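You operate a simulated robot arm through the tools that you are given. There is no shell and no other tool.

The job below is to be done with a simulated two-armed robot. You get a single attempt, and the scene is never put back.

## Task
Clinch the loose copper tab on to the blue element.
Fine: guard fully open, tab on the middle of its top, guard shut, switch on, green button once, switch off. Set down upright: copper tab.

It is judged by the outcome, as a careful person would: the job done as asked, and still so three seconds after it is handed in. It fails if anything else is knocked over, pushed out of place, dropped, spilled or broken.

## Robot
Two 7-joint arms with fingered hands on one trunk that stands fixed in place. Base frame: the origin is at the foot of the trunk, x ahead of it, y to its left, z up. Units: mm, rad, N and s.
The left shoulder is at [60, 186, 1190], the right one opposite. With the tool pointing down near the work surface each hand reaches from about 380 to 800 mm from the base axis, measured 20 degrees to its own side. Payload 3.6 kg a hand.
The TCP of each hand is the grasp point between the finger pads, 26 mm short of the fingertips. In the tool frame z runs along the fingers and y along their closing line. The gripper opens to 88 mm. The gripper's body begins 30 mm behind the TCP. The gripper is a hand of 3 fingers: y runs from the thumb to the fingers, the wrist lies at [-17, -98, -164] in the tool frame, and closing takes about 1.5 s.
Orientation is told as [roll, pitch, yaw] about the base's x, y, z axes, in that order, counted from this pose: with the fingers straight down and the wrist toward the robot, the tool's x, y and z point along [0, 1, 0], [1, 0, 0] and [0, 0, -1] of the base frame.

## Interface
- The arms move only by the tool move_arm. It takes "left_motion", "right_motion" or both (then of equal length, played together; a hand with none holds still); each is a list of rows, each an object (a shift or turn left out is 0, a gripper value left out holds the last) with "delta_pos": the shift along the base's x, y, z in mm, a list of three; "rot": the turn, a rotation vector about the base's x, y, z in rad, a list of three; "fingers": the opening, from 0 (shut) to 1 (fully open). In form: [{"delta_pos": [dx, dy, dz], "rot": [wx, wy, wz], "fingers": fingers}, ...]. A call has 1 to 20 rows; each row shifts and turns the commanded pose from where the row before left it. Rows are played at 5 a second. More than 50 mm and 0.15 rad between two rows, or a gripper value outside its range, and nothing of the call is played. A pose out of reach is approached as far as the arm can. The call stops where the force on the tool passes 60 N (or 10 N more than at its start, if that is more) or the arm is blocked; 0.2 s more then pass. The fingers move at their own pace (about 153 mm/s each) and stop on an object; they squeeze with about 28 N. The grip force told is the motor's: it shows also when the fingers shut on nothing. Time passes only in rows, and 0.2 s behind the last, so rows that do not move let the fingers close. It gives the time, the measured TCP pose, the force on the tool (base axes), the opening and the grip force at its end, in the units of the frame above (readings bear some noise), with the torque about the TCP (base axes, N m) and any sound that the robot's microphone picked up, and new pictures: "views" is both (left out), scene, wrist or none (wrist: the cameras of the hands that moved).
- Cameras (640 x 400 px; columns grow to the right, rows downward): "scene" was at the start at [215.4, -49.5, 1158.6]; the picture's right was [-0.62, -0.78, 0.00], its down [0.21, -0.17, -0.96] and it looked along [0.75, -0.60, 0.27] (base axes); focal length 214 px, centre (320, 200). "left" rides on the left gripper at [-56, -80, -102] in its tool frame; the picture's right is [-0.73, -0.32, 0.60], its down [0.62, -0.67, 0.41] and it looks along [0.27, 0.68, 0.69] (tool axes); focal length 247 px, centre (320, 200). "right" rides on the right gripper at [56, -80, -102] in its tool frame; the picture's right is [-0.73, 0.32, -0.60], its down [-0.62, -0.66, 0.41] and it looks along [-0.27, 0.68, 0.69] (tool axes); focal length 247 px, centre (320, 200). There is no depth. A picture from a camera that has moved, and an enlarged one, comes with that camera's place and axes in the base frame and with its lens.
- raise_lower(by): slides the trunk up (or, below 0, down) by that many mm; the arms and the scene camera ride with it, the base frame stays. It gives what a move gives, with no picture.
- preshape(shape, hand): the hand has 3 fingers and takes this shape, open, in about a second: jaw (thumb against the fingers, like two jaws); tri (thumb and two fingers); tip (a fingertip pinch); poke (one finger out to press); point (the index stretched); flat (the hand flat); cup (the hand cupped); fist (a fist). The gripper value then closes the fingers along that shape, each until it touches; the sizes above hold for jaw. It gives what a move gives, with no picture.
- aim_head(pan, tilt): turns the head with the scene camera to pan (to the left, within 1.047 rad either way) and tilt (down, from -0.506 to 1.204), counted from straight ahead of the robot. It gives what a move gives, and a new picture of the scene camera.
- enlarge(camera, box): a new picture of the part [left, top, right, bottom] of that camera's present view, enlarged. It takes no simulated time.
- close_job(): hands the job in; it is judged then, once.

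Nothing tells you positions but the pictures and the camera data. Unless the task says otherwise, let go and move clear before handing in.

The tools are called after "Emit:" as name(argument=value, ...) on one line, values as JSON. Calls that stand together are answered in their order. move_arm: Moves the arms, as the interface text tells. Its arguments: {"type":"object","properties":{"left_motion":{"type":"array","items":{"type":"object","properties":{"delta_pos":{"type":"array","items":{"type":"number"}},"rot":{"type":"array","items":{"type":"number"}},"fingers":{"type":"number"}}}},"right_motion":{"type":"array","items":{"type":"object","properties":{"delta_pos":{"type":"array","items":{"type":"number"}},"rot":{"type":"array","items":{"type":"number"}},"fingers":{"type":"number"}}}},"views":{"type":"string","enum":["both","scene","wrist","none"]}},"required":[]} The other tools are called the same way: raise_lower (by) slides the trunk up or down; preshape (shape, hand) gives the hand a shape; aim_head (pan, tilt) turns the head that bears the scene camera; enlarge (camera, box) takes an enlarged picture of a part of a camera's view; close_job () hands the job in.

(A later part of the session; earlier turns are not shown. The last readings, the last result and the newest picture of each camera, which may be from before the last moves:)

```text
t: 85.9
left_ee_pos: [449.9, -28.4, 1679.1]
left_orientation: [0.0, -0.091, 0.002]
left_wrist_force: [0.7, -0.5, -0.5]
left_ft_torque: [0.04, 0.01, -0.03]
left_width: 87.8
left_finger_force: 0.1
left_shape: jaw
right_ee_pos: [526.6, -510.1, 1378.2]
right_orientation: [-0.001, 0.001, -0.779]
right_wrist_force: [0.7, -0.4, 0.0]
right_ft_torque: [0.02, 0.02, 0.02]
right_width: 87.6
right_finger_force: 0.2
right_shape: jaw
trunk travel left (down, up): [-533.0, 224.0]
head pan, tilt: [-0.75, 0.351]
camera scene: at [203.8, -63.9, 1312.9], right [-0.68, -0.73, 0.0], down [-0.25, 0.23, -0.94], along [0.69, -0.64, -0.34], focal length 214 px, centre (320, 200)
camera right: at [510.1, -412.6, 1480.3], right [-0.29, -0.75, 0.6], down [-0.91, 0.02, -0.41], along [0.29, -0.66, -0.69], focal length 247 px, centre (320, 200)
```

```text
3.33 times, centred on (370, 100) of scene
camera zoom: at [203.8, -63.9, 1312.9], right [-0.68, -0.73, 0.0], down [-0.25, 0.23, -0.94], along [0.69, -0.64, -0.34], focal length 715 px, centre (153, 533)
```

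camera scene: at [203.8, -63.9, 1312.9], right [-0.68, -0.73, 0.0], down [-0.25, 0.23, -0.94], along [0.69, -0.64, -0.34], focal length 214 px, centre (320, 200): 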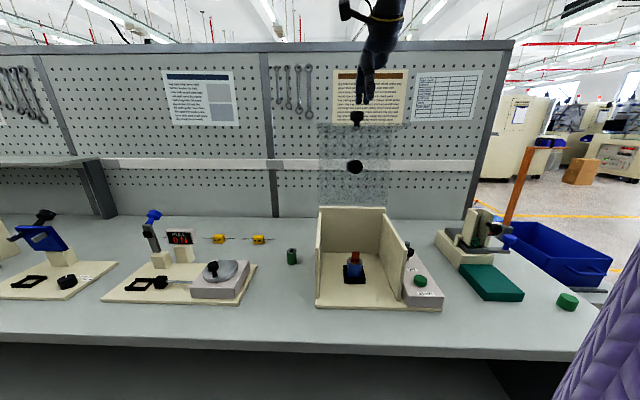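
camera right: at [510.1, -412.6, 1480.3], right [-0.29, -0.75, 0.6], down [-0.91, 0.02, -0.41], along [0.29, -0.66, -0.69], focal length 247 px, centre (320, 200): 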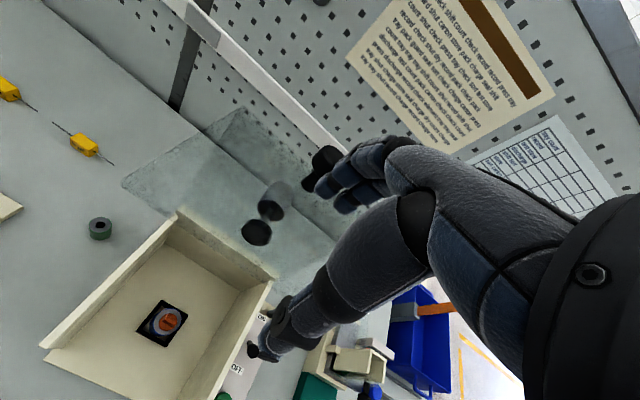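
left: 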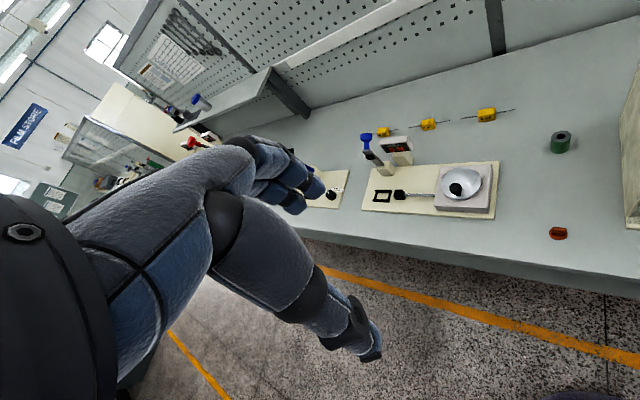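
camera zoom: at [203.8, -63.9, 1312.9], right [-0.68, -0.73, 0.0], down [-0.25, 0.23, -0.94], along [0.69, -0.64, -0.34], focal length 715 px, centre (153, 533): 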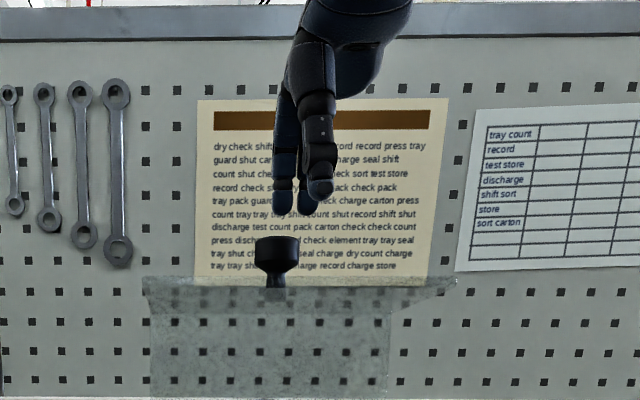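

Emit:
move_arm(right_motion=[{"delta_pos": [27.5, -24.5, 0]}, {"delta_pos": [27.5, -24.5, 0]}, {"delta_pos": [27.4, -24.4, 0]}, {"delta_pos": [0, 0, 0]}])

Emit:
enlarge(camera="scene", box=[310, 40, 430, 160])

Emit:
enlarge(camera="right", box=[200, 130, 400, 360])

```text
t: 86.9
left_ee_pos: [446.8, -26.7, 1678.8]
left_orientation: [-0.002, -0.092, 0.002]
left_wrist_force: [0.9, -0.3, 0.1]
left_ft_torque: [-0.01, -0.05, 0.0]
left_width: 87.6
left_finger_force: 0.1
left_shape: jaw
right_ee_pos: [609.7, -578.8, 1378.6]
right_orientation: [0.001, 0.0, -0.777]
right_wrist_force: [-1.1, 0.4, 1.3]
right_ft_torque: [0.01, 0.02, -0.01]
right_width: 87.8
right_finger_force: 0.1
right_shape: jaw
trunk travel left (down, up): [-533.0, 224.0]
head pan, tilt: [-0.75, 0.351]
camera scene: at [202.0, -63.5, 1313.3], right [-0.68, -0.73, 0.0], down [-0.25, 0.23, -0.94], along [0.69, -0.64, -0.34], focal length 214 px, centre (320, 200)
camera right: at [591.7, -480.9, 1480.0], right [-0.29, -0.75, 0.6], down [-0.91, 0.02, -0.41], along [0.29, -0.66, -0.69], focal length 247 px, centre (320, 200)
```

scene: 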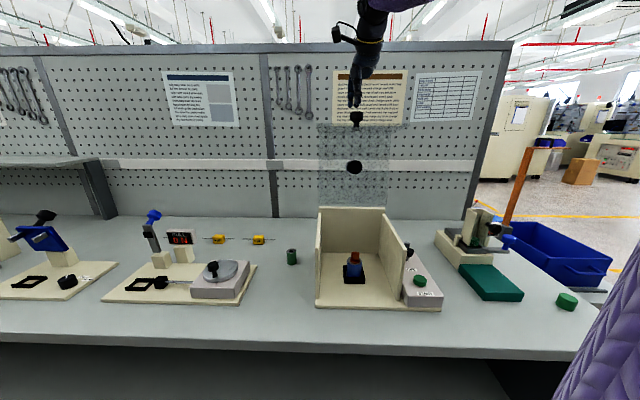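
right: 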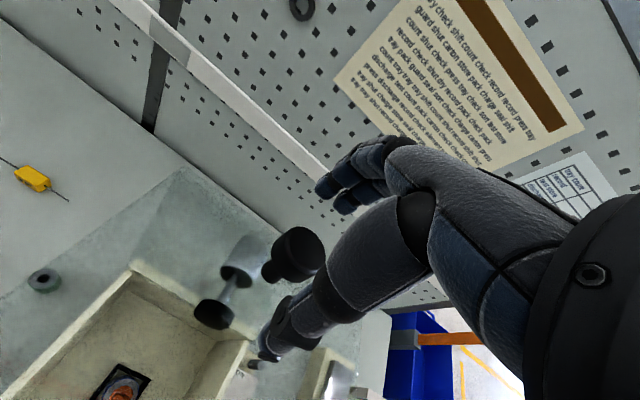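

```text
3.33 times, centred on (370, 100) of scene
camera zoom: at [202.0, -63.5, 1313.3], right [-0.68, -0.73, 0.0], down [-0.25, 0.23, -0.94], along [0.69, -0.64, -0.34], focal length 715 px, centre (153, 533)
```

zoom: 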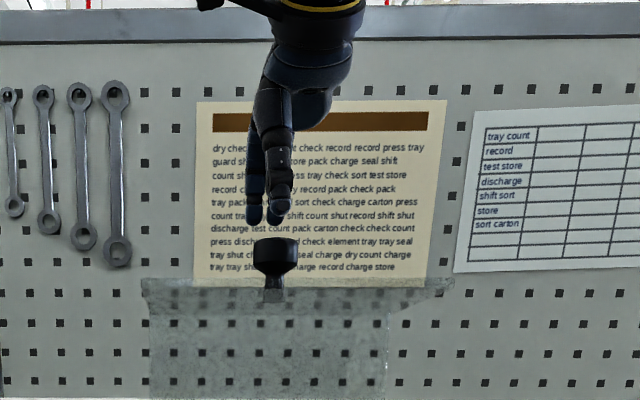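

```text
1.74 times, centred on (300, 245) of right
camera zoom: at [591.7, -480.9, 1480.0], right [-0.29, -0.75, 0.6], down [-0.91, 0.02, -0.41], along [0.29, -0.66, -0.69], focal length 430 px, centre (355, 122)
```

zoom: 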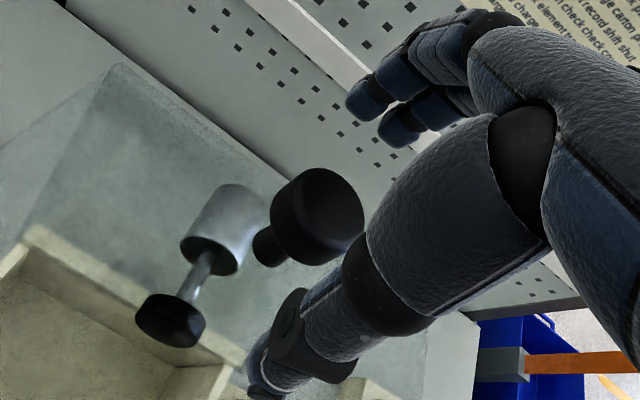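

Now both views agree: knob centre (615, -592, 1326). I'll shift over it and lower so the thumb is in front and the fingers behind the knob.

Emit:
move_arm(right_motion=[{"delta_pos": [5, -12, 0]}, {"delta_pos": [0, -1, -20]}, {"delta_pos": [0, 0, -20]}, {"delta_pos": [0, 0, -6]}, {"delta_pos": [0, 0, 0]}])

Emit:
enlarge(camera="scene", box=[310, 40, 430, 160])

Emit:
enlarge(camera="right", box=[200, 130, 400, 360])

```text
t: 88.1
left_ee_pos: [446.5, -25.6, 1678.7]
left_orientation: [-0.001, -0.089, 0.003]
left_wrist_force: [0.2, -0.1, 0.7]
left_ft_torque: [0.02, 0.0, -0.01]
left_width: 87.9
left_finger_force: 0.1
left_shape: jaw
right_ee_pos: [613.5, -591.7, 1330.2]
right_orientation: [-0.001, 0.0, -0.778]
right_wrist_force: [-0.5, 0.6, -0.5]
right_ft_torque: [0.02, 0.0, 0.01]
right_width: 87.8
right_finger_force: 0.1
right_shape: jaw
trunk travel left (down, up): [-533.0, 224.0]
head pan, tilt: [-0.75, 0.351]
camera scene: at [202.4, -63.3, 1313.2], right [-0.68, -0.73, 0.0], down [-0.25, 0.23, -0.94], along [0.69, -0.64, -0.34], focal length 214 px, centre (320, 200)
camera right: at [595.0, -493.9, 1433.2], right [-0.29, -0.75, 0.6], down [-0.91, 0.02, -0.41], along [0.29, -0.66, -0.69], focal length 247 px, centre (320, 200)
```

scene: 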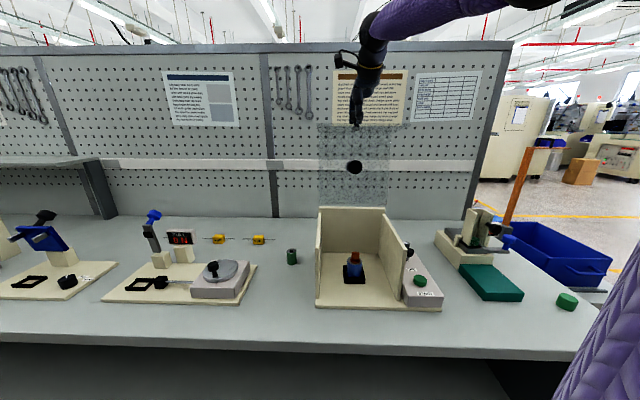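
right: 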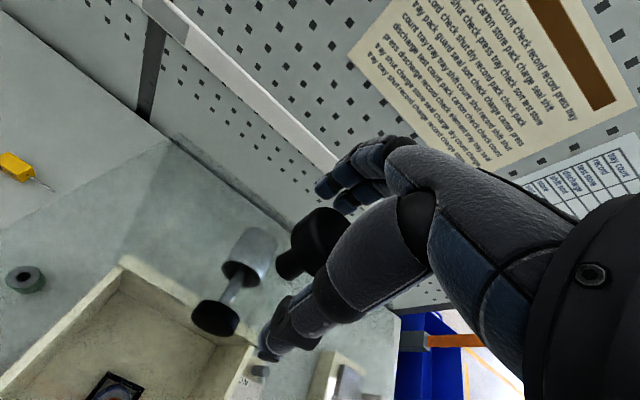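

```text
3.33 times, centred on (370, 100) of scene
camera zoom: at [202.4, -63.3, 1313.2], right [-0.68, -0.73, 0.0], down [-0.25, 0.23, -0.94], along [0.69, -0.64, -0.34], focal length 715 px, centre (153, 533)
```

zoom: 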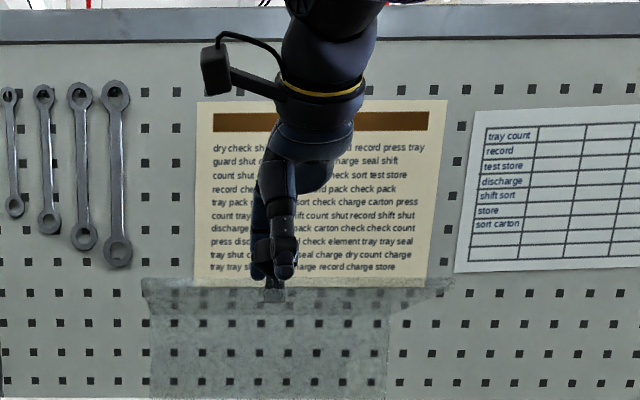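

```text
1.74 times, centred on (300, 245) of right
camera zoom: at [595.0, -493.9, 1433.2], right [-0.29, -0.75, 0.6], down [-0.91, 0.02, -0.41], along [0.29, -0.66, -0.69], focal length 430 px, centre (355, 122)
```

zoom: 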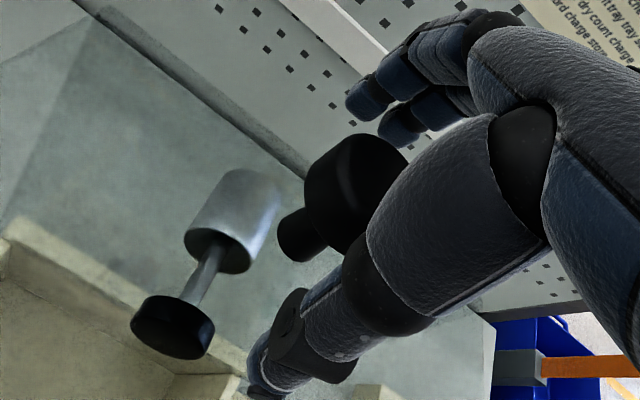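

The knob is between thumb and fingers. Closing on it.

Emit:
move_arm(right_motion=[{"fingers": 0.5}, {"fingers": 0.3}, {"fingers": 0.0}, {"fingers": 0.0}, {"fingers": 0.0}, {"fingers": 0.0}, {"fingers": 0.0}, {"fingers": 0.0}])

Emit:
enlarge(camera="right", box=[200, 130, 400, 360])

```text
t: 89.9
left_ee_pos: [448.2, -25.5, 1677.7]
left_orientation: [0.0, -0.091, 0.001]
left_wrist_force: [0.2, -0.3, 0.3]
left_ft_torque: [0.03, 0.03, 0.0]
left_width: 87.9
left_finger_force: 0.1
left_shape: jaw
right_ee_pos: [612.8, -591.9, 1330.1]
right_orientation: [0.0, 0.001, -0.78]
right_wrist_force: [-1.3, 0.4, -6.8]
right_ft_torque: [0.1, 0.11, -0.01]
right_width: 26.0
right_finger_force: 28.5
right_shape: jaw
trunk travel left (down, up): [-533.0, 224.0]
head pan, tilt: [-0.75, 0.351]
camera scene: at [203.2, -63.7, 1313.0], right [-0.68, -0.73, 0.0], down [-0.25, 0.23, -0.94], along [0.69, -0.64, -0.34], focal length 214 px, centre (320, 200)
camera right: at [595.8, -494.3, 1432.2], right [-0.29, -0.75, 0.6], down [-0.91, 0.02, -0.41], along [0.29, -0.66, -0.69], focal length 247 px, centre (320, 200)
```

scene: 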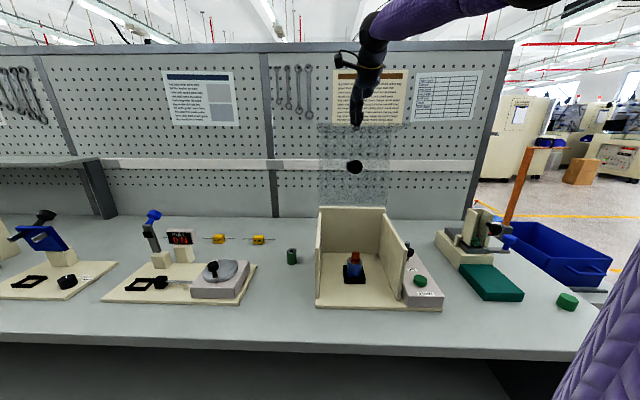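
right: 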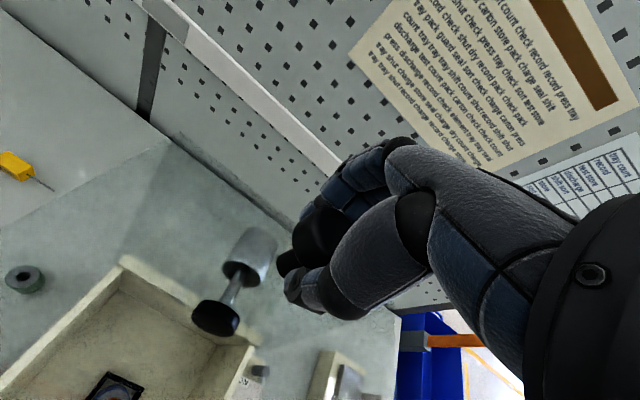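

```text
1.74 times, centred on (300, 245) of right
camera zoom: at [595.8, -494.3, 1432.2], right [-0.29, -0.75, 0.6], down [-0.91, 0.02, -0.41], along [0.29, -0.66, -0.69], focal length 430 px, centre (355, 122)
```

zoom: 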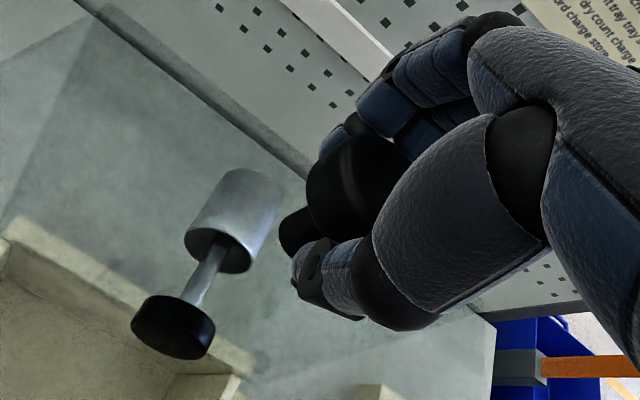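

The knob is gripped. Now I'll swing the guard shut, turning the hand with it about the hinge, starting with a few degrees to check.

Emit:
move_arm(right_motion=[{"delta_pos": [-10.7, 10.7, -0.6], "rot": [-0.037, -0.037, 0], "fingers": 0.0}, {"delta_pos": [-10.7, 10.7, -1.3], "rot": [-0.037, -0.037, 0]}, {"delta_pos": [-10.7, 10.7, -2.2], "rot": [-0.037, -0.037, 0]}, {"delta_pos": [-10.5, 10.5, -2.9], "rot": [-0.037, -0.037, 0]}])

```text
t: 90.9
left_ee_pos: [447.5, -25.8, 1677.2]
left_orientation: [0.0, -0.092, 0.001]
left_wrist_force: [-0.1, 0.1, -0.4]
left_ft_torque: [-0.01, 0.05, 0.0]
left_width: 87.5
left_finger_force: 0.0
left_shape: jaw
right_ee_pos: [569.3, -548.9, 1323.9]
right_orientation: [0.0, -0.21, -0.777]
right_wrist_force: [0.4, 0.4, -6.0]
right_ft_torque: [0.03, 0.03, 0.0]
right_width: 26.1
right_finger_force: 27.7
right_shape: jaw
trunk travel left (down, up): [-533.0, 224.0]
head pan, tilt: [-0.75, 0.351]
camera scene: at [202.9, -63.4, 1313.1], right [-0.68, -0.73, 0.0], down [-0.25, 0.23, -0.94], along [0.69, -0.64, -0.34], focal length 214 px, centre (320, 200)
camera right: at [538.9, -437.6, 1406.6], right [-0.38, -0.65, 0.65], down [-0.84, -0.05, -0.54], along [0.38, -0.75, -0.53], focal length 247 px, centre (320, 200)
```

scene: 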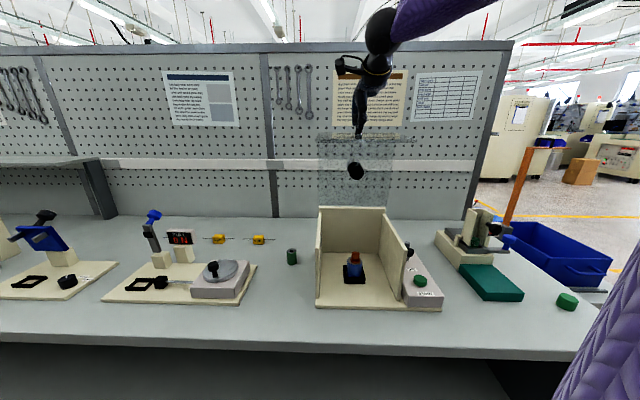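
right: 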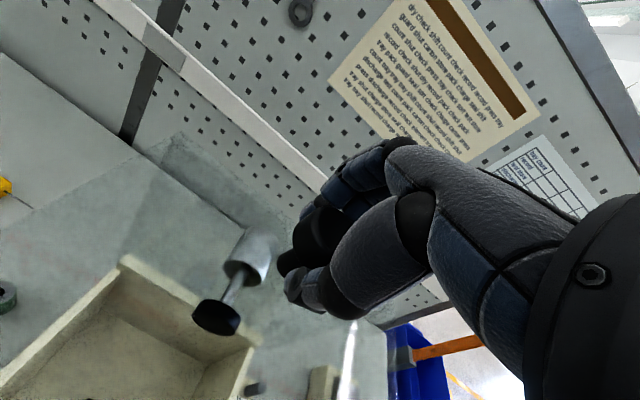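

The guard follows with almost no force. Continuing the swing.

Emit:
move_arm(right_motion=[{"delta_pos": [-10.4, 10.4, -3.7], "rot": [-0.037, -0.037, 0], "fingers": 0.0}, {"delta_pos": [-10.3, 10.3, -4.4], "rot": [-0.037, -0.037, 0]}, {"delta_pos": [-10.1, 10.1, -5.3], "rot": [-0.037, -0.037, 0]}, {"delta_pos": [-9.8, 9.8, -5.9], "rot": [-0.037, -0.037, 0]}, {"delta_pos": [-9.7, 9.7, -6.7], "rot": [-0.037, -0.037, 0]}, {"delta_pos": [-9.3, 9.3, -7.4], "rot": [-0.037, -0.037, 0]}, {"delta_pos": [-9.1, 9.1, -8.1], "rot": [-0.037, -0.037, 0]}])

```text
t: 92.5
left_ee_pos: [448.6, -27.0, 1677.5]
left_orientation: [0.0, -0.091, 0.001]
left_wrist_force: [0.6, 0.1, -0.2]
left_ft_torque: [-0.02, 0.01, -0.04]
left_width: 87.7
left_finger_force: 0.0
left_shape: jaw
right_ee_pos: [501.5, -481.7, 1281.3]
right_orientation: [-0.004, -0.576, -0.779]
right_wrist_force: [3.0, -1.2, -7.3]
right_ft_torque: [0.05, 0.06, -0.01]
right_width: 25.9
right_finger_force: 27.8
right_shape: jaw
trunk travel left (down, up): [-533.0, 224.0]
head pan, tilt: [-0.75, 0.351]
camera scene: at [203.8, -64.0, 1312.9], right [-0.68, -0.73, 0.0], down [-0.25, 0.23, -0.94], along [0.69, -0.64, -0.34], focal length 214 px, centre (320, 200)
camera right: at [454.2, -352.6, 1324.1], right [-0.56, -0.48, 0.68], down [-0.68, -0.21, -0.7], along [0.48, -0.85, -0.21], focal length 247 px, centre (320, 200)
```

scene: 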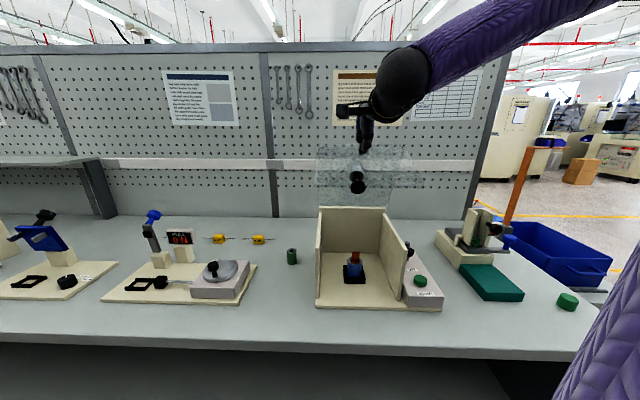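
right: 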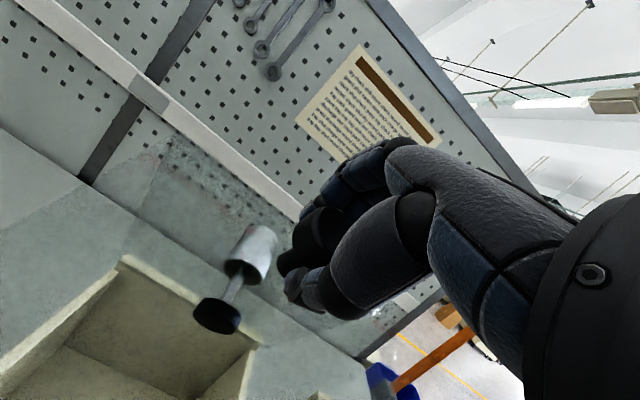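

Tracking precisely. Continuing.

Emit:
move_arm(right_motion=[{"delta_pos": [-8.8, 8.8, -8.7], "rot": [-0.037, -0.037, 0], "fingers": 0.0}, {"delta_pos": [-8.5, 8.5, -9.4], "rot": [-0.037, -0.037, 0]}, {"delta_pos": [-8.1, 8.1, -9.9], "rot": [-0.037, -0.037, 0]}, {"delta_pos": [-7.7, 7.7, -10.6], "rot": [-0.037, -0.037, 0]}, {"delta_pos": [-7.3, 7.3, -11.1], "rot": [-0.037, -0.037, 0]}, {"delta_pos": [-6.9, 6.9, -11.7], "rot": [-0.037, -0.037, 0]}, {"delta_pos": [-6.4, 6.4, -12.1], "rot": [-0.037, -0.037, 0]}])

```text
t: 94.1
left_ee_pos: [447.0, -26.4, 1677.8]
left_orientation: [0.0, -0.091, 0.002]
left_wrist_force: [0.3, 0.5, -0.7]
left_ft_torque: [0.0, 0.0, 0.02]
left_width: 87.8
left_finger_force: 0.1
left_shape: jaw
right_ee_pos: [449.9, -429.1, 1209.3]
right_orientation: [-0.012, -0.942, -0.773]
right_wrist_force: [-0.6, -3.4, -4.2]
right_ft_torque: [0.04, 0.03, -0.08]
right_width: 25.8
right_finger_force: 27.9
right_shape: jaw
trunk travel left (down, up): [-533.0, 224.0]
head pan, tilt: [-0.75, 0.351]
camera scene: at [203.4, -63.8, 1313.0], right [-0.68, -0.73, 0.0], down [-0.25, 0.23, -0.94], along [0.69, -0.64, -0.34], focal length 214 px, centre (320, 200)
camera right: at [397.6, -295.2, 1204.4], right [-0.73, -0.31, 0.61], down [-0.48, -0.4, -0.78], along [0.49, -0.86, 0.14], focal length 247 px, centre (320, 200)
```

scene: 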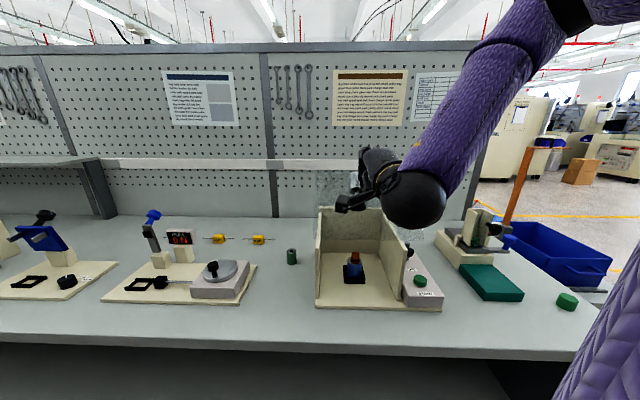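
right: 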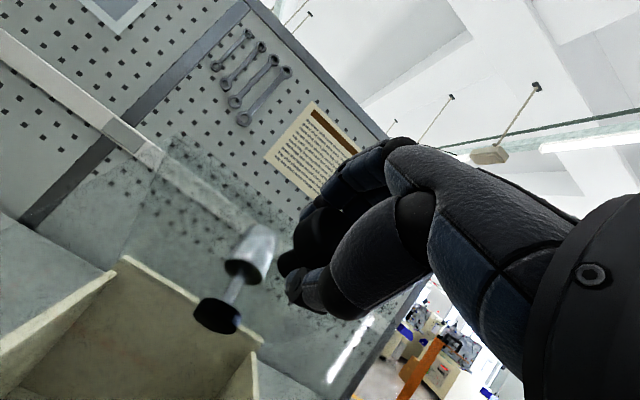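

Still tracking well, about two thirds closed. Continuing down.

Emit:
move_arm(right_motion=[{"delta_pos": [-6.5, 6.5, -12.8], "rot": [-0.037, -0.037, 0], "fingers": 0.0}, {"delta_pos": [-5.8, 5.8, -13.0], "rot": [-0.037, -0.037, 0]}, {"delta_pos": [-5.2, 5.2, -13.5], "rot": [-0.037, -0.037, 0]}, {"delta_pos": [-4.5, 4.5, -13.7], "rot": [-0.037, -0.037, 0]}, {"delta_pos": [-4.0, 4.0, -14.1], "rot": [-0.037, -0.037, 0]}, {"delta_pos": [-3.5, 3.5, -14.4], "rot": [-0.037, -0.037, 0]}, {"delta_pos": [-3.0, 3.0, -14.6], "rot": [-0.037, -0.037, 0]}])

```text
t: 95.3
left_ee_pos: [439.5, -22.3, 1679.8]
left_orientation: [-0.003, -0.095, 0.001]
left_wrist_force: [-0.1, 0.8, -0.5]
left_ft_torque: [0.06, -0.01, -0.01]
left_width: 87.7
left_finger_force: 0.1
left_shape: jaw
right_ee_pos: [468.9, -454.4, 1228.4]
right_orientation: [0.038, -1.209, -0.778]
right_wrist_force: [-10.4, 45.0, 17.9]
right_ft_torque: [1.75, 2.5, 0.0]
right_width: 33.1
right_finger_force: 28.4
right_shape: jaw
right hand out of reach, approached as far as the arm can: row 2, 3, 4, 5, 6
trunk travel left (down, up): [-533.0, 224.0]
head pan, tilt: [-0.75, 0.351]
stopped in row 6 (right hand): the force on the tool passed its limit at 67 N (the readings are from after the stop); the commanded pose is now the measured one
camera scene: at [198.2, -58.3, 1314.2], right [-0.68, -0.73, 0.0], down [-0.25, 0.23, -0.94], along [0.69, -0.64, -0.34], focal length 214 px, centre (320, 200)
camera right: at [415.2, -326.8, 1190.7], right [-0.83, -0.24, 0.5], down [-0.3, -0.55, -0.78], along [0.46, -0.8, 0.39], focal length 247 px, centre (320, 200)
```

scene: 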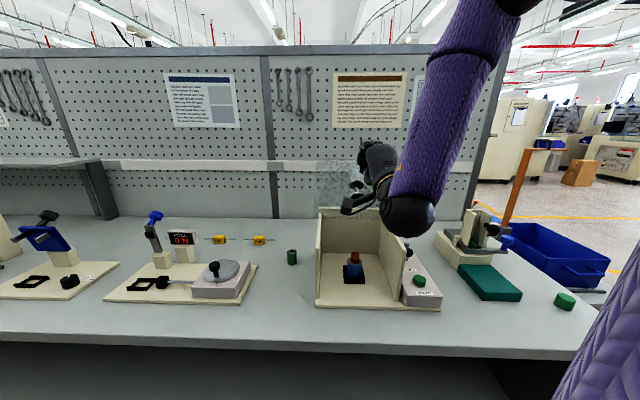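
right: 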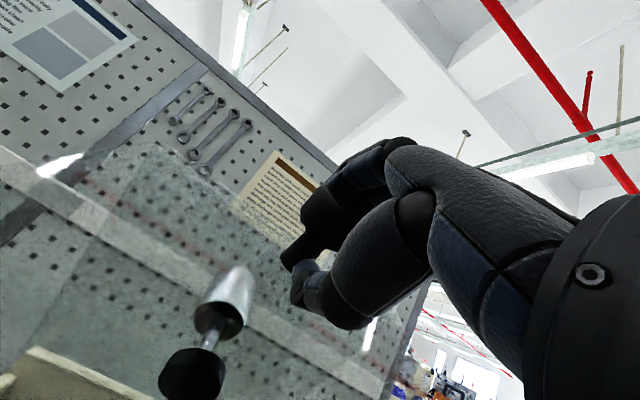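

The wrist can't tilt further up at this height, and the arm pressed into the knob (67 N stop). The knob is still held. I'll relieve this by backing outward and rotating the hand back to match the guard.

Emit:
move_arm(right_motion=[{"delta_pos": [-2.5, 2.5, 3], "rot": [0.06, 0.06, 0], "fingers": 0.0}, {"delta_pos": [-2.5, 2.5, 3], "rot": [0.07, 0.07, 0]}, {"delta_pos": [-2, 2, 2], "rot": [0.07, 0.07, 0]}, {"delta_pos": [0, 0, 0], "rot": [0.07, 0.07, 0]}])

```text
t: 96.3
left_ee_pos: [450.8, -24.3, 1676.3]
left_orientation: [-0.002, -0.089, 0.002]
left_wrist_force: [0.2, 1.0, 0.6]
left_ft_torque: [0.01, 0.0, 0.0]
left_width: 87.8
left_finger_force: 0.0
left_shape: jaw
right_ee_pos: [465.2, -455.3, 1231.1]
right_orientation: [0.013, -0.824, -0.773]
right_wrist_force: [12.6, 14.8, -1.4]
right_ft_torque: [0.02, -0.1, 0.2]
right_width: 25.0
right_finger_force: 27.7
right_shape: jaw
trunk travel left (down, up): [-533.0, 224.0]
head pan, tilt: [-0.75, 0.351]
camera scene: at [205.2, -61.0, 1312.8], right [-0.68, -0.73, 0.0], down [-0.25, 0.23, -0.94], along [0.69, -0.64, -0.34], focal length 214 px, centre (320, 200)
camera right: at [409.9, -324.1, 1242.4], right [-0.67, -0.38, 0.63], down [-0.54, -0.34, -0.77], along [0.51, -0.86, 0.02], focal length 247 px, centre (320, 200)
```

scene: 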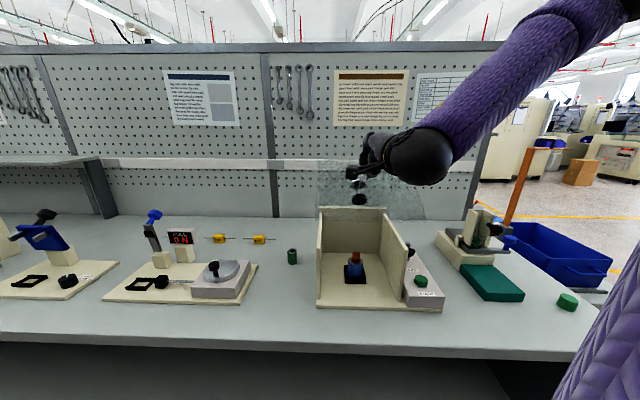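
right: 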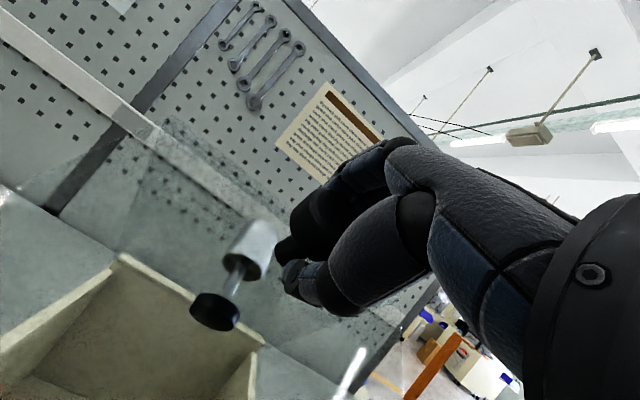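

Relieved. I'll loosen the fingers a little here, with the thumb still under the knob, to see whether the guard holds its angle on its own.

Emit:
move_arm(right_motion=[{"fingers": 0.35}, {"fingers": 0.4}, {"fingers": 0.5}, {"fingers": 0.5}])

Emit:
enlarge(camera="scene", box=[300, 120, 460, 240])

Emit:
enlarge(camera="right", box=[180, 130, 400, 350])

```text
t: 97.3
left_ee_pos: [447.4, -30.2, 1678.7]
left_orientation: [-0.001, -0.092, 0.002]
left_wrist_force: [0.1, 0.4, -0.6]
left_ft_torque: [0.0, 0.02, 0.0]
left_width: 87.8
left_finger_force: 0.1
left_shape: jaw
right_ee_pos: [460.5, -460.7, 1231.3]
right_orientation: [0.016, -0.822, -0.781]
right_wrist_force: [-4.0, -5.2, -2.2]
right_ft_torque: [-0.16, 0.03, 0.22]
right_width: 45.0
right_finger_force: 0.1
right_shape: jaw
trunk travel left (down, up): [-533.0, 224.0]
head pan, tilt: [-0.75, 0.351]
camera scene: at [202.0, -64.5, 1313.2], right [-0.68, -0.73, 0.0], down [-0.25, 0.24, -0.94], along [0.69, -0.64, -0.34], focal length 214 px, centre (320, 200)
camera right: at [406.7, -328.3, 1242.0], right [-0.68, -0.38, 0.63], down [-0.54, -0.34, -0.77], along [0.51, -0.86, 0.02], focal length 247 px, centre (320, 200)
```

scene: 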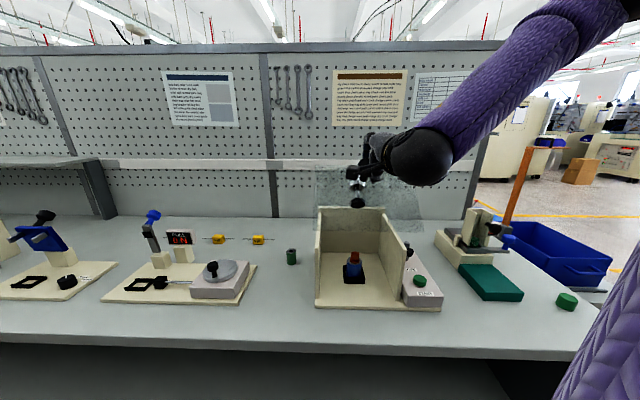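
right: 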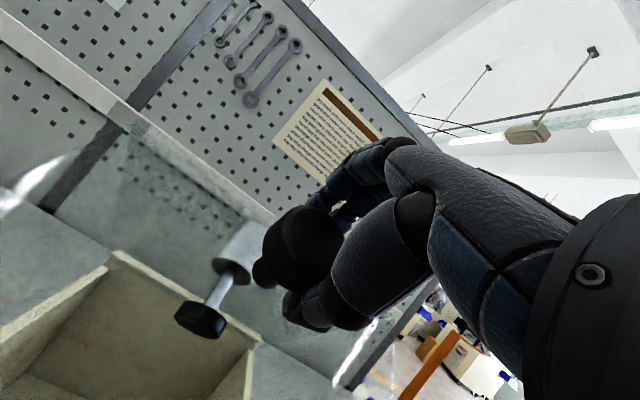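

```text
3.33 times, centred on (380, 180) of scene
camera zoom: at [202.0, -64.5, 1313.2], right [-0.68, -0.73, 0.0], down [-0.25, 0.24, -0.94], along [0.69, -0.64, -0.34], focal length 715 px, centre (120, 267)
```

zoom: 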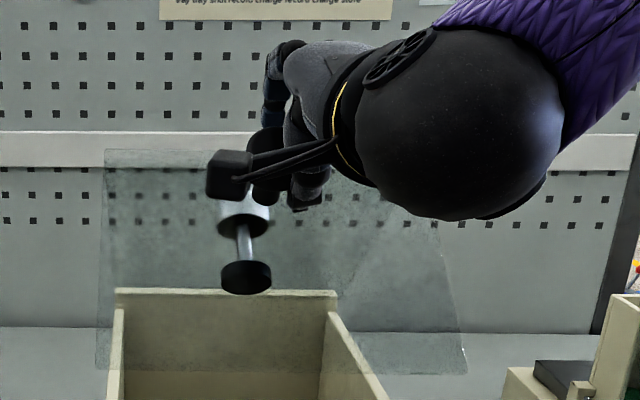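

```text
1.82 times, centred on (290, 240) of right
camera zoom: at [406.7, -328.3, 1242.0], right [-0.68, -0.38, 0.63], down [-0.54, -0.34, -0.77], along [0.51, -0.86, 0.02], focal length 449 px, centre (374, 127)
```

zoom: 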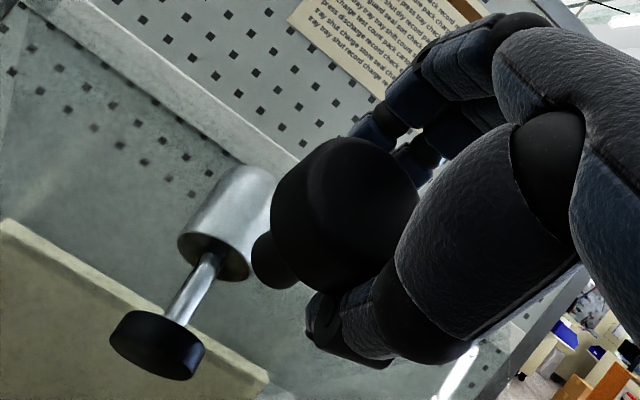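

Emit:
move_arm(right_motion=[{"delta_pos": [-3, 3, -4], "fingers": 0.6}, {"delta_pos": [-2, 2, -4]}, {"delta_pos": [0, 0, 0]}])

Emit:
enlarge(camera="scene", box=[300, 120, 460, 240])

Emit:
enlarge(camera="right", box=[180, 130, 400, 350])

```text
t: 98.1
left_ee_pos: [447.7, -28.2, 1679.0]
left_orientation: [0.001, -0.092, 0.002]
left_wrist_force: [0.5, -0.5, 0.4]
left_ft_torque: [0.0, -0.01, -0.01]
left_width: 87.8
left_finger_force: 0.0
left_shape: jaw
right_ee_pos: [455.9, -455.6, 1222.3]
right_orientation: [0.019, -0.822, -0.78]
right_wrist_force: [-3.6, -4.4, -2.3]
right_ft_torque: [-0.14, -0.01, 0.17]
right_width: 53.0
right_finger_force: 0.0
right_shape: jaw
trunk travel left (down, up): [-533.0, 224.0]
head pan, tilt: [-0.75, 0.351]
camera scene: at [202.3, -64.1, 1313.2], right [-0.68, -0.73, 0.0], down [-0.25, 0.24, -0.94], along [0.69, -0.64, -0.34], focal length 214 px, centre (320, 200)
camera right: at [402.4, -323.1, 1234.5], right [-0.68, -0.38, 0.63], down [-0.53, -0.34, -0.78], along [0.51, -0.86, 0.02], focal length 247 px, centre (320, 200)
```

scene: 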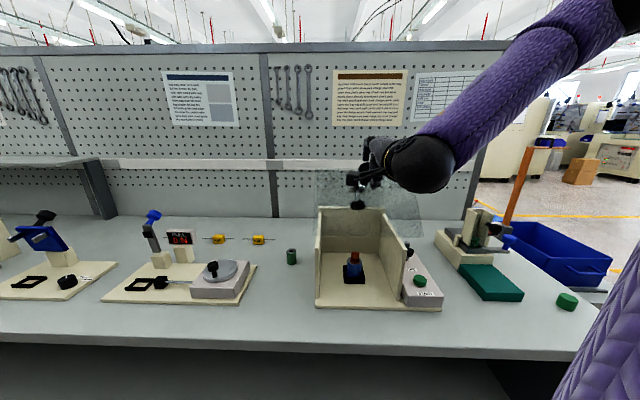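
right: 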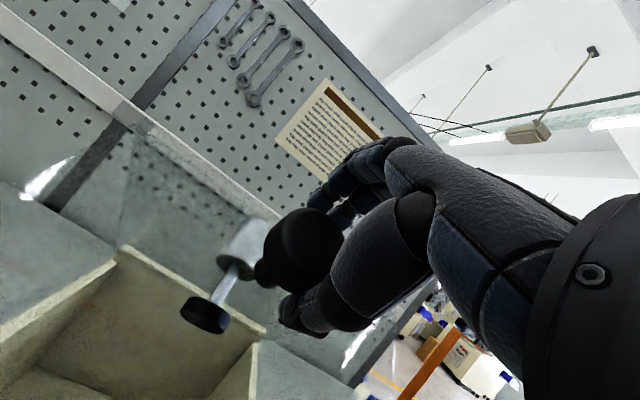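

```text
3.33 times, centred on (380, 180) of scene
camera zoom: at [202.3, -64.1, 1313.2], right [-0.68, -0.73, 0.0], down [-0.25, 0.24, -0.94], along [0.69, -0.64, -0.34], focal length 715 px, centre (120, 267)
```

zoom: 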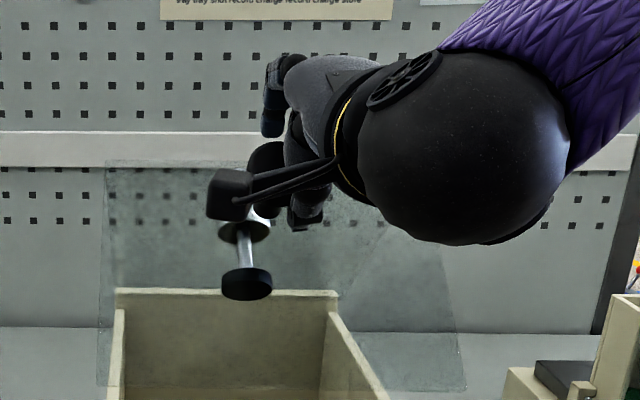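

```text
1.82 times, centred on (290, 240) of right
camera zoom: at [402.4, -323.1, 1234.5], right [-0.68, -0.38, 0.63], down [-0.53, -0.34, -0.78], along [0.51, -0.86, 0.02], focal length 449 px, centre (374, 127)
```

zoom: 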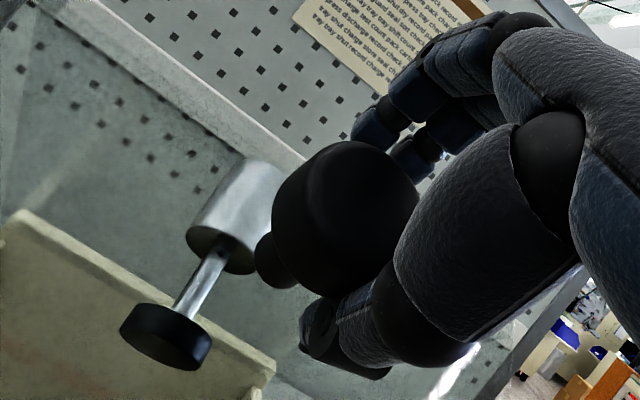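

The guard rests lightly (2–3 N) on my thumb and follows it down, so I can lower it in a controlled way on the thumb. I'll re-centre sideways under the knob and point the fingers more downward, which the arm can do at lower heights.

Emit:
move_arm(right_motion=[{"delta_pos": [5, 5, 0], "rot": [0.05, 0.05, 0], "fingers": 0.65}, {"delta_pos": [5, 5, 0], "rot": [0.05, 0.05, 0], "fingers": 0.7}, {"delta_pos": [0, 0, 0], "rot": [0.05, 0.05, 0]}, {"delta_pos": [0, 0, 0]}])

Emit:
enlarge(camera="right", box=[180, 130, 400, 350])

Emit:
enlarge(camera="scene", box=[300, 120, 460, 240])

```text
t: 99.1
left_ee_pos: [447.5, -25.7, 1677.8]
left_orientation: [0.001, -0.09, 0.001]
left_wrist_force: [-0.4, 0.7, 1.1]
left_ft_torque: [-0.03, 0.01, 0.04]
left_width: 87.4
left_finger_force: 0.1
left_shape: jaw
right_ee_pos: [467.0, -444.3, 1222.3]
right_orientation: [0.018, -0.609, -0.78]
right_wrist_force: [-0.8, 0.6, -1.2]
right_ft_torque: [-0.06, -0.03, -0.01]
right_width: 61.4
right_finger_force: 0.1
right_shape: jaw
trunk travel left (down, up): [-533.0, 224.0]
head pan, tilt: [-0.75, 0.351]
camera scene: at [202.8, -63.0, 1313.1], right [-0.68, -0.73, 0.0], down [-0.25, 0.23, -0.94], along [0.69, -0.64, -0.34], focal length 214 px, centre (320, 200)
camera right: at [416.6, -315.1, 1261.8], right [-0.58, -0.48, 0.66], down [-0.65, -0.22, -0.73], along [0.5, -0.85, -0.18], focal length 247 px, centre (320, 200)
```

scene: 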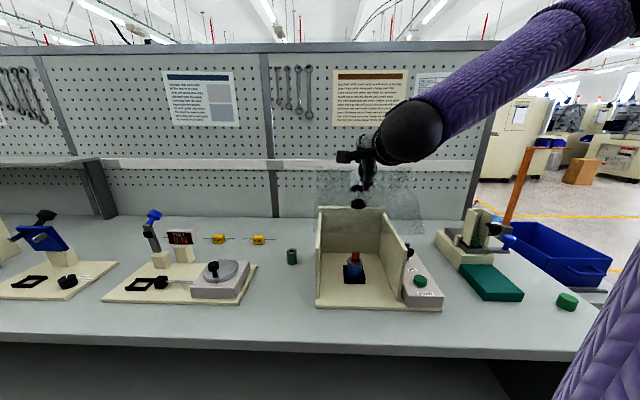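
right: 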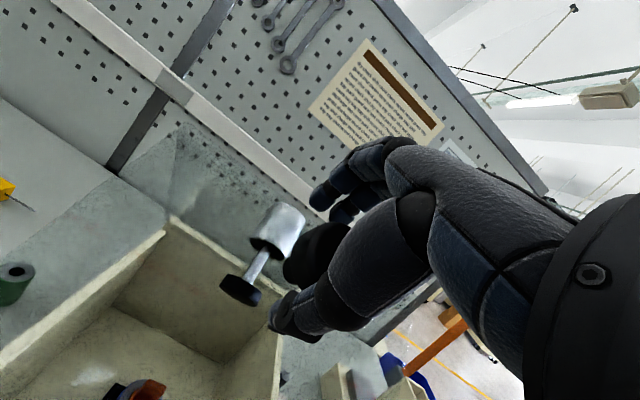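

```text
1.82 times, centred on (290, 240) of right
camera zoom: at [416.6, -315.1, 1261.8], right [-0.58, -0.48, 0.66], down [-0.65, -0.22, -0.73], along [0.5, -0.85, -0.18], focal length 449 px, centre (374, 127)
```

zoom: 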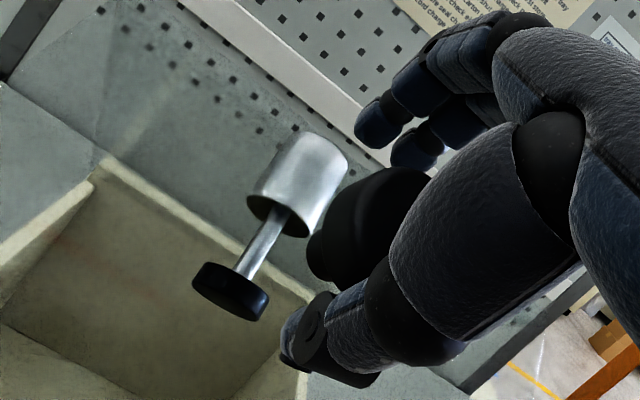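

```text
3.33 times, centred on (380, 180) of scene
camera zoom: at [202.8, -63.0, 1313.1], right [-0.68, -0.73, 0.0], down [-0.25, 0.23, -0.94], along [0.69, -0.64, -0.34], focal length 715 px, centre (120, 267)
```

zoom: 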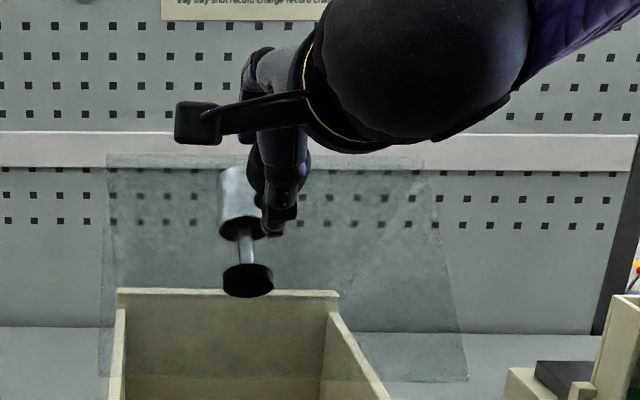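

The guard stays supported. I'll lower along its arc in small steps, watching that it follows.

Emit:
move_arm(right_motion=[{"delta_pos": [-5.2, 5.2, -9.3]}, {"delta_pos": [-5.2, 5.2, -9.3]}, {"delta_pos": [-4.7, 4.7, -10.1]}, {"delta_pos": [-4.7, 4.7, -10.1]}])

Emit:
enlarge(camera="scene", box=[300, 120, 460, 240])

```text
t: 100.1
left_ee_pos: [448.1, -27.7, 1678.2]
left_orientation: [0.001, -0.09, 0.003]
left_wrist_force: [0.0, -0.1, 0.0]
left_ft_torque: [0.0, -0.01, -0.04]
left_width: 87.9
left_finger_force: 0.2
left_shape: jaw
right_ee_pos: [447.0, -424.7, 1183.9]
right_orientation: [0.019, -0.612, -0.782]
right_wrist_force: [-1.1, 0.2, -1.6]
right_ft_torque: [-0.08, -0.05, 0.0]
right_width: 62.5
right_finger_force: 0.0
right_shape: jaw
trunk travel left (down, up): [-533.0, 224.0]
head pan, tilt: [-0.75, 0.351]
camera scene: at [202.7, -63.1, 1313.2], right [-0.68, -0.73, 0.0], down [-0.25, 0.23, -0.94], along [0.69, -0.64, -0.34], focal length 214 px, centre (320, 200)
camera right: at [396.5, -295.9, 1223.4], right [-0.58, -0.48, 0.66], down [-0.65, -0.22, -0.73], along [0.5, -0.85, -0.18], focal length 247 px, centre (320, 200)
```

scene: 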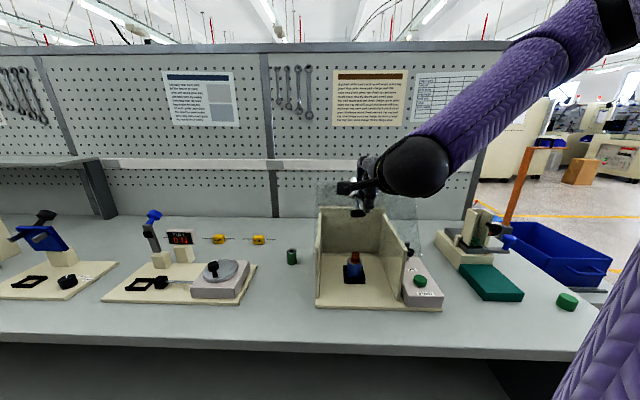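
right: 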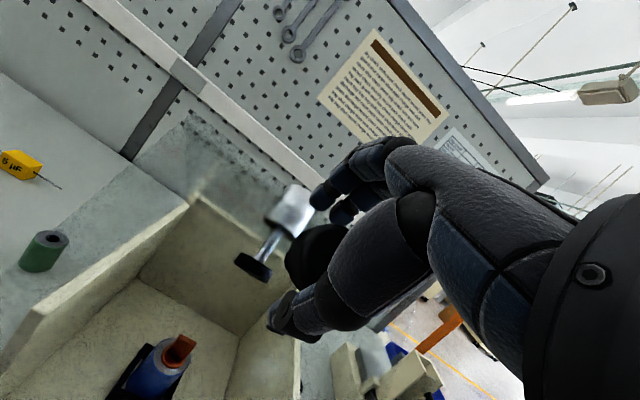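

```text
3.33 times, centred on (380, 180) of scene
camera zoom: at [202.7, -63.1, 1313.2], right [-0.68, -0.73, 0.0], down [-0.25, 0.23, -0.94], along [0.69, -0.64, -0.34], focal length 715 px, centre (120, 267)
```

zoom: 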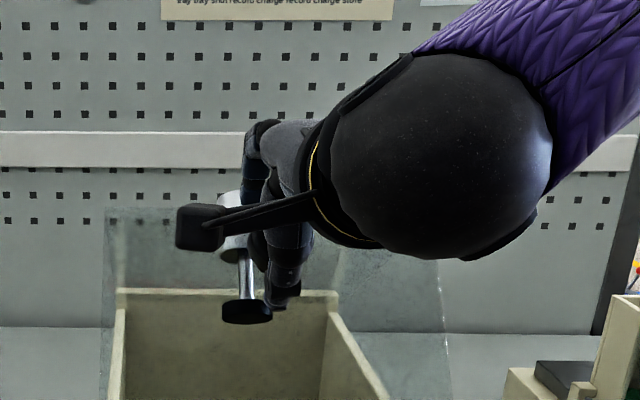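

Following nicely with no limit reports. Continuing down.

Emit:
move_arm(right_motion=[{"delta_pos": [-4.1, 4.1, -10.7]}, {"delta_pos": [-4.1, 4.1, -10.7]}, {"delta_pos": [-3.4, 3.4, -11.2]}, {"delta_pos": [-3.4, 3.4, -11.2]}])

Emit:
enlarge(camera="scene", box=[300, 120, 460, 240])

Emit:
enlarge(camera="right", box=[180, 130, 400, 350])

```text
t: 101.1
left_ee_pos: [448.1, -25.8, 1677.0]
left_orientation: [-0.002, -0.092, 0.003]
left_wrist_force: [-0.1, 0.4, 0.1]
left_ft_torque: [0.02, 0.0, 0.01]
left_width: 87.8
left_finger_force: 0.1
left_shape: jaw
right_ee_pos: [432.4, -406.2, 1141.9]
right_orientation: [0.022, -0.611, -0.78]
right_wrist_force: [-2.7, 4.5, 1.9]
right_ft_torque: [-0.27, -0.29, -0.03]
right_width: 62.7
right_finger_force: 7.8
right_shape: jaw
trunk travel left (down, up): [-533.0, 224.0]
head pan, tilt: [-0.75, 0.351]
camera scene: at [202.8, -62.2, 1313.2], right [-0.68, -0.73, 0.0], down [-0.25, 0.23, -0.94], along [0.69, -0.64, -0.34], focal length 214 px, centre (320, 200)
camera right: at [380.5, -278.8, 1180.7], right [-0.58, -0.48, 0.66], down [-0.65, -0.23, -0.73], along [0.5, -0.85, -0.18], focal length 247 px, centre (320, 200)
```

scene: 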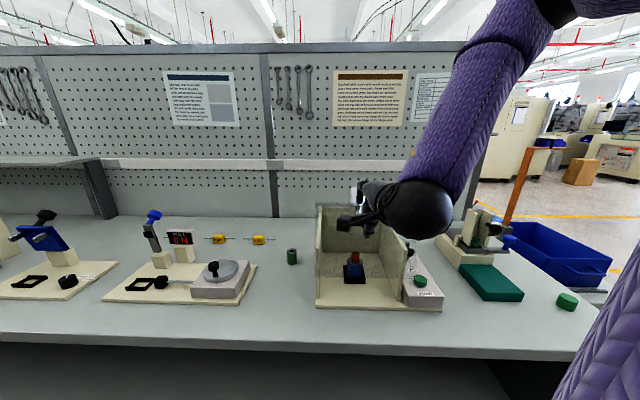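
right: 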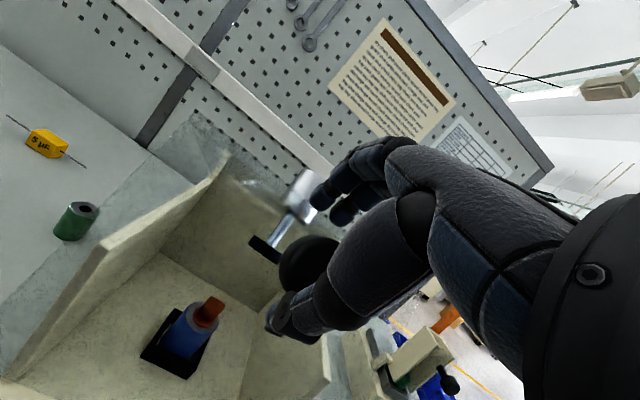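

```text
3.33 times, centred on (380, 180) of scene
camera zoom: at [202.8, -62.2, 1313.2], right [-0.68, -0.73, 0.0], down [-0.25, 0.23, -0.94], along [0.69, -0.64, -0.34], focal length 715 px, centre (120, 267)
```

zoom: 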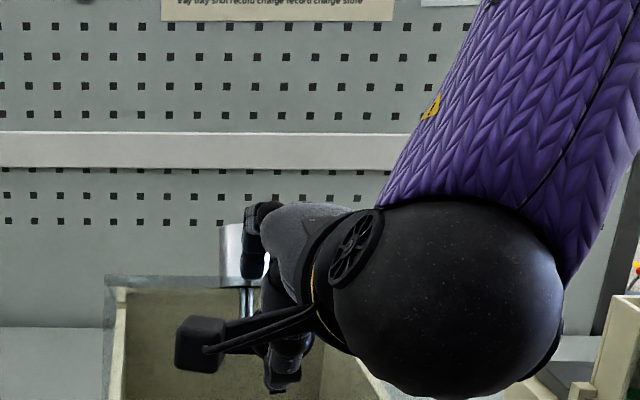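

```text
1.82 times, centred on (290, 240) of right
camera zoom: at [380.5, -278.8, 1180.7], right [-0.58, -0.48, 0.66], down [-0.65, -0.23, -0.73], along [0.5, -0.85, -0.18], focal length 449 px, centre (374, 127)
```

zoom: 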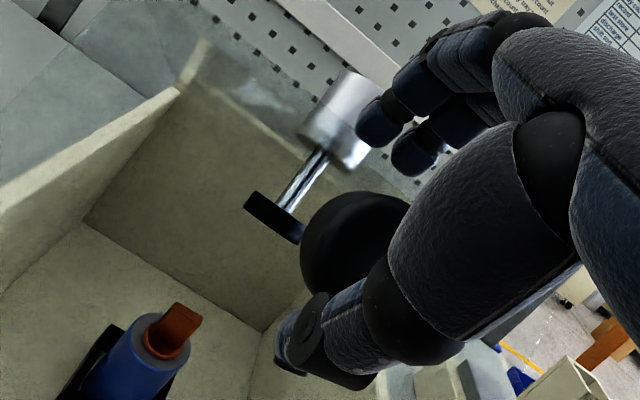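

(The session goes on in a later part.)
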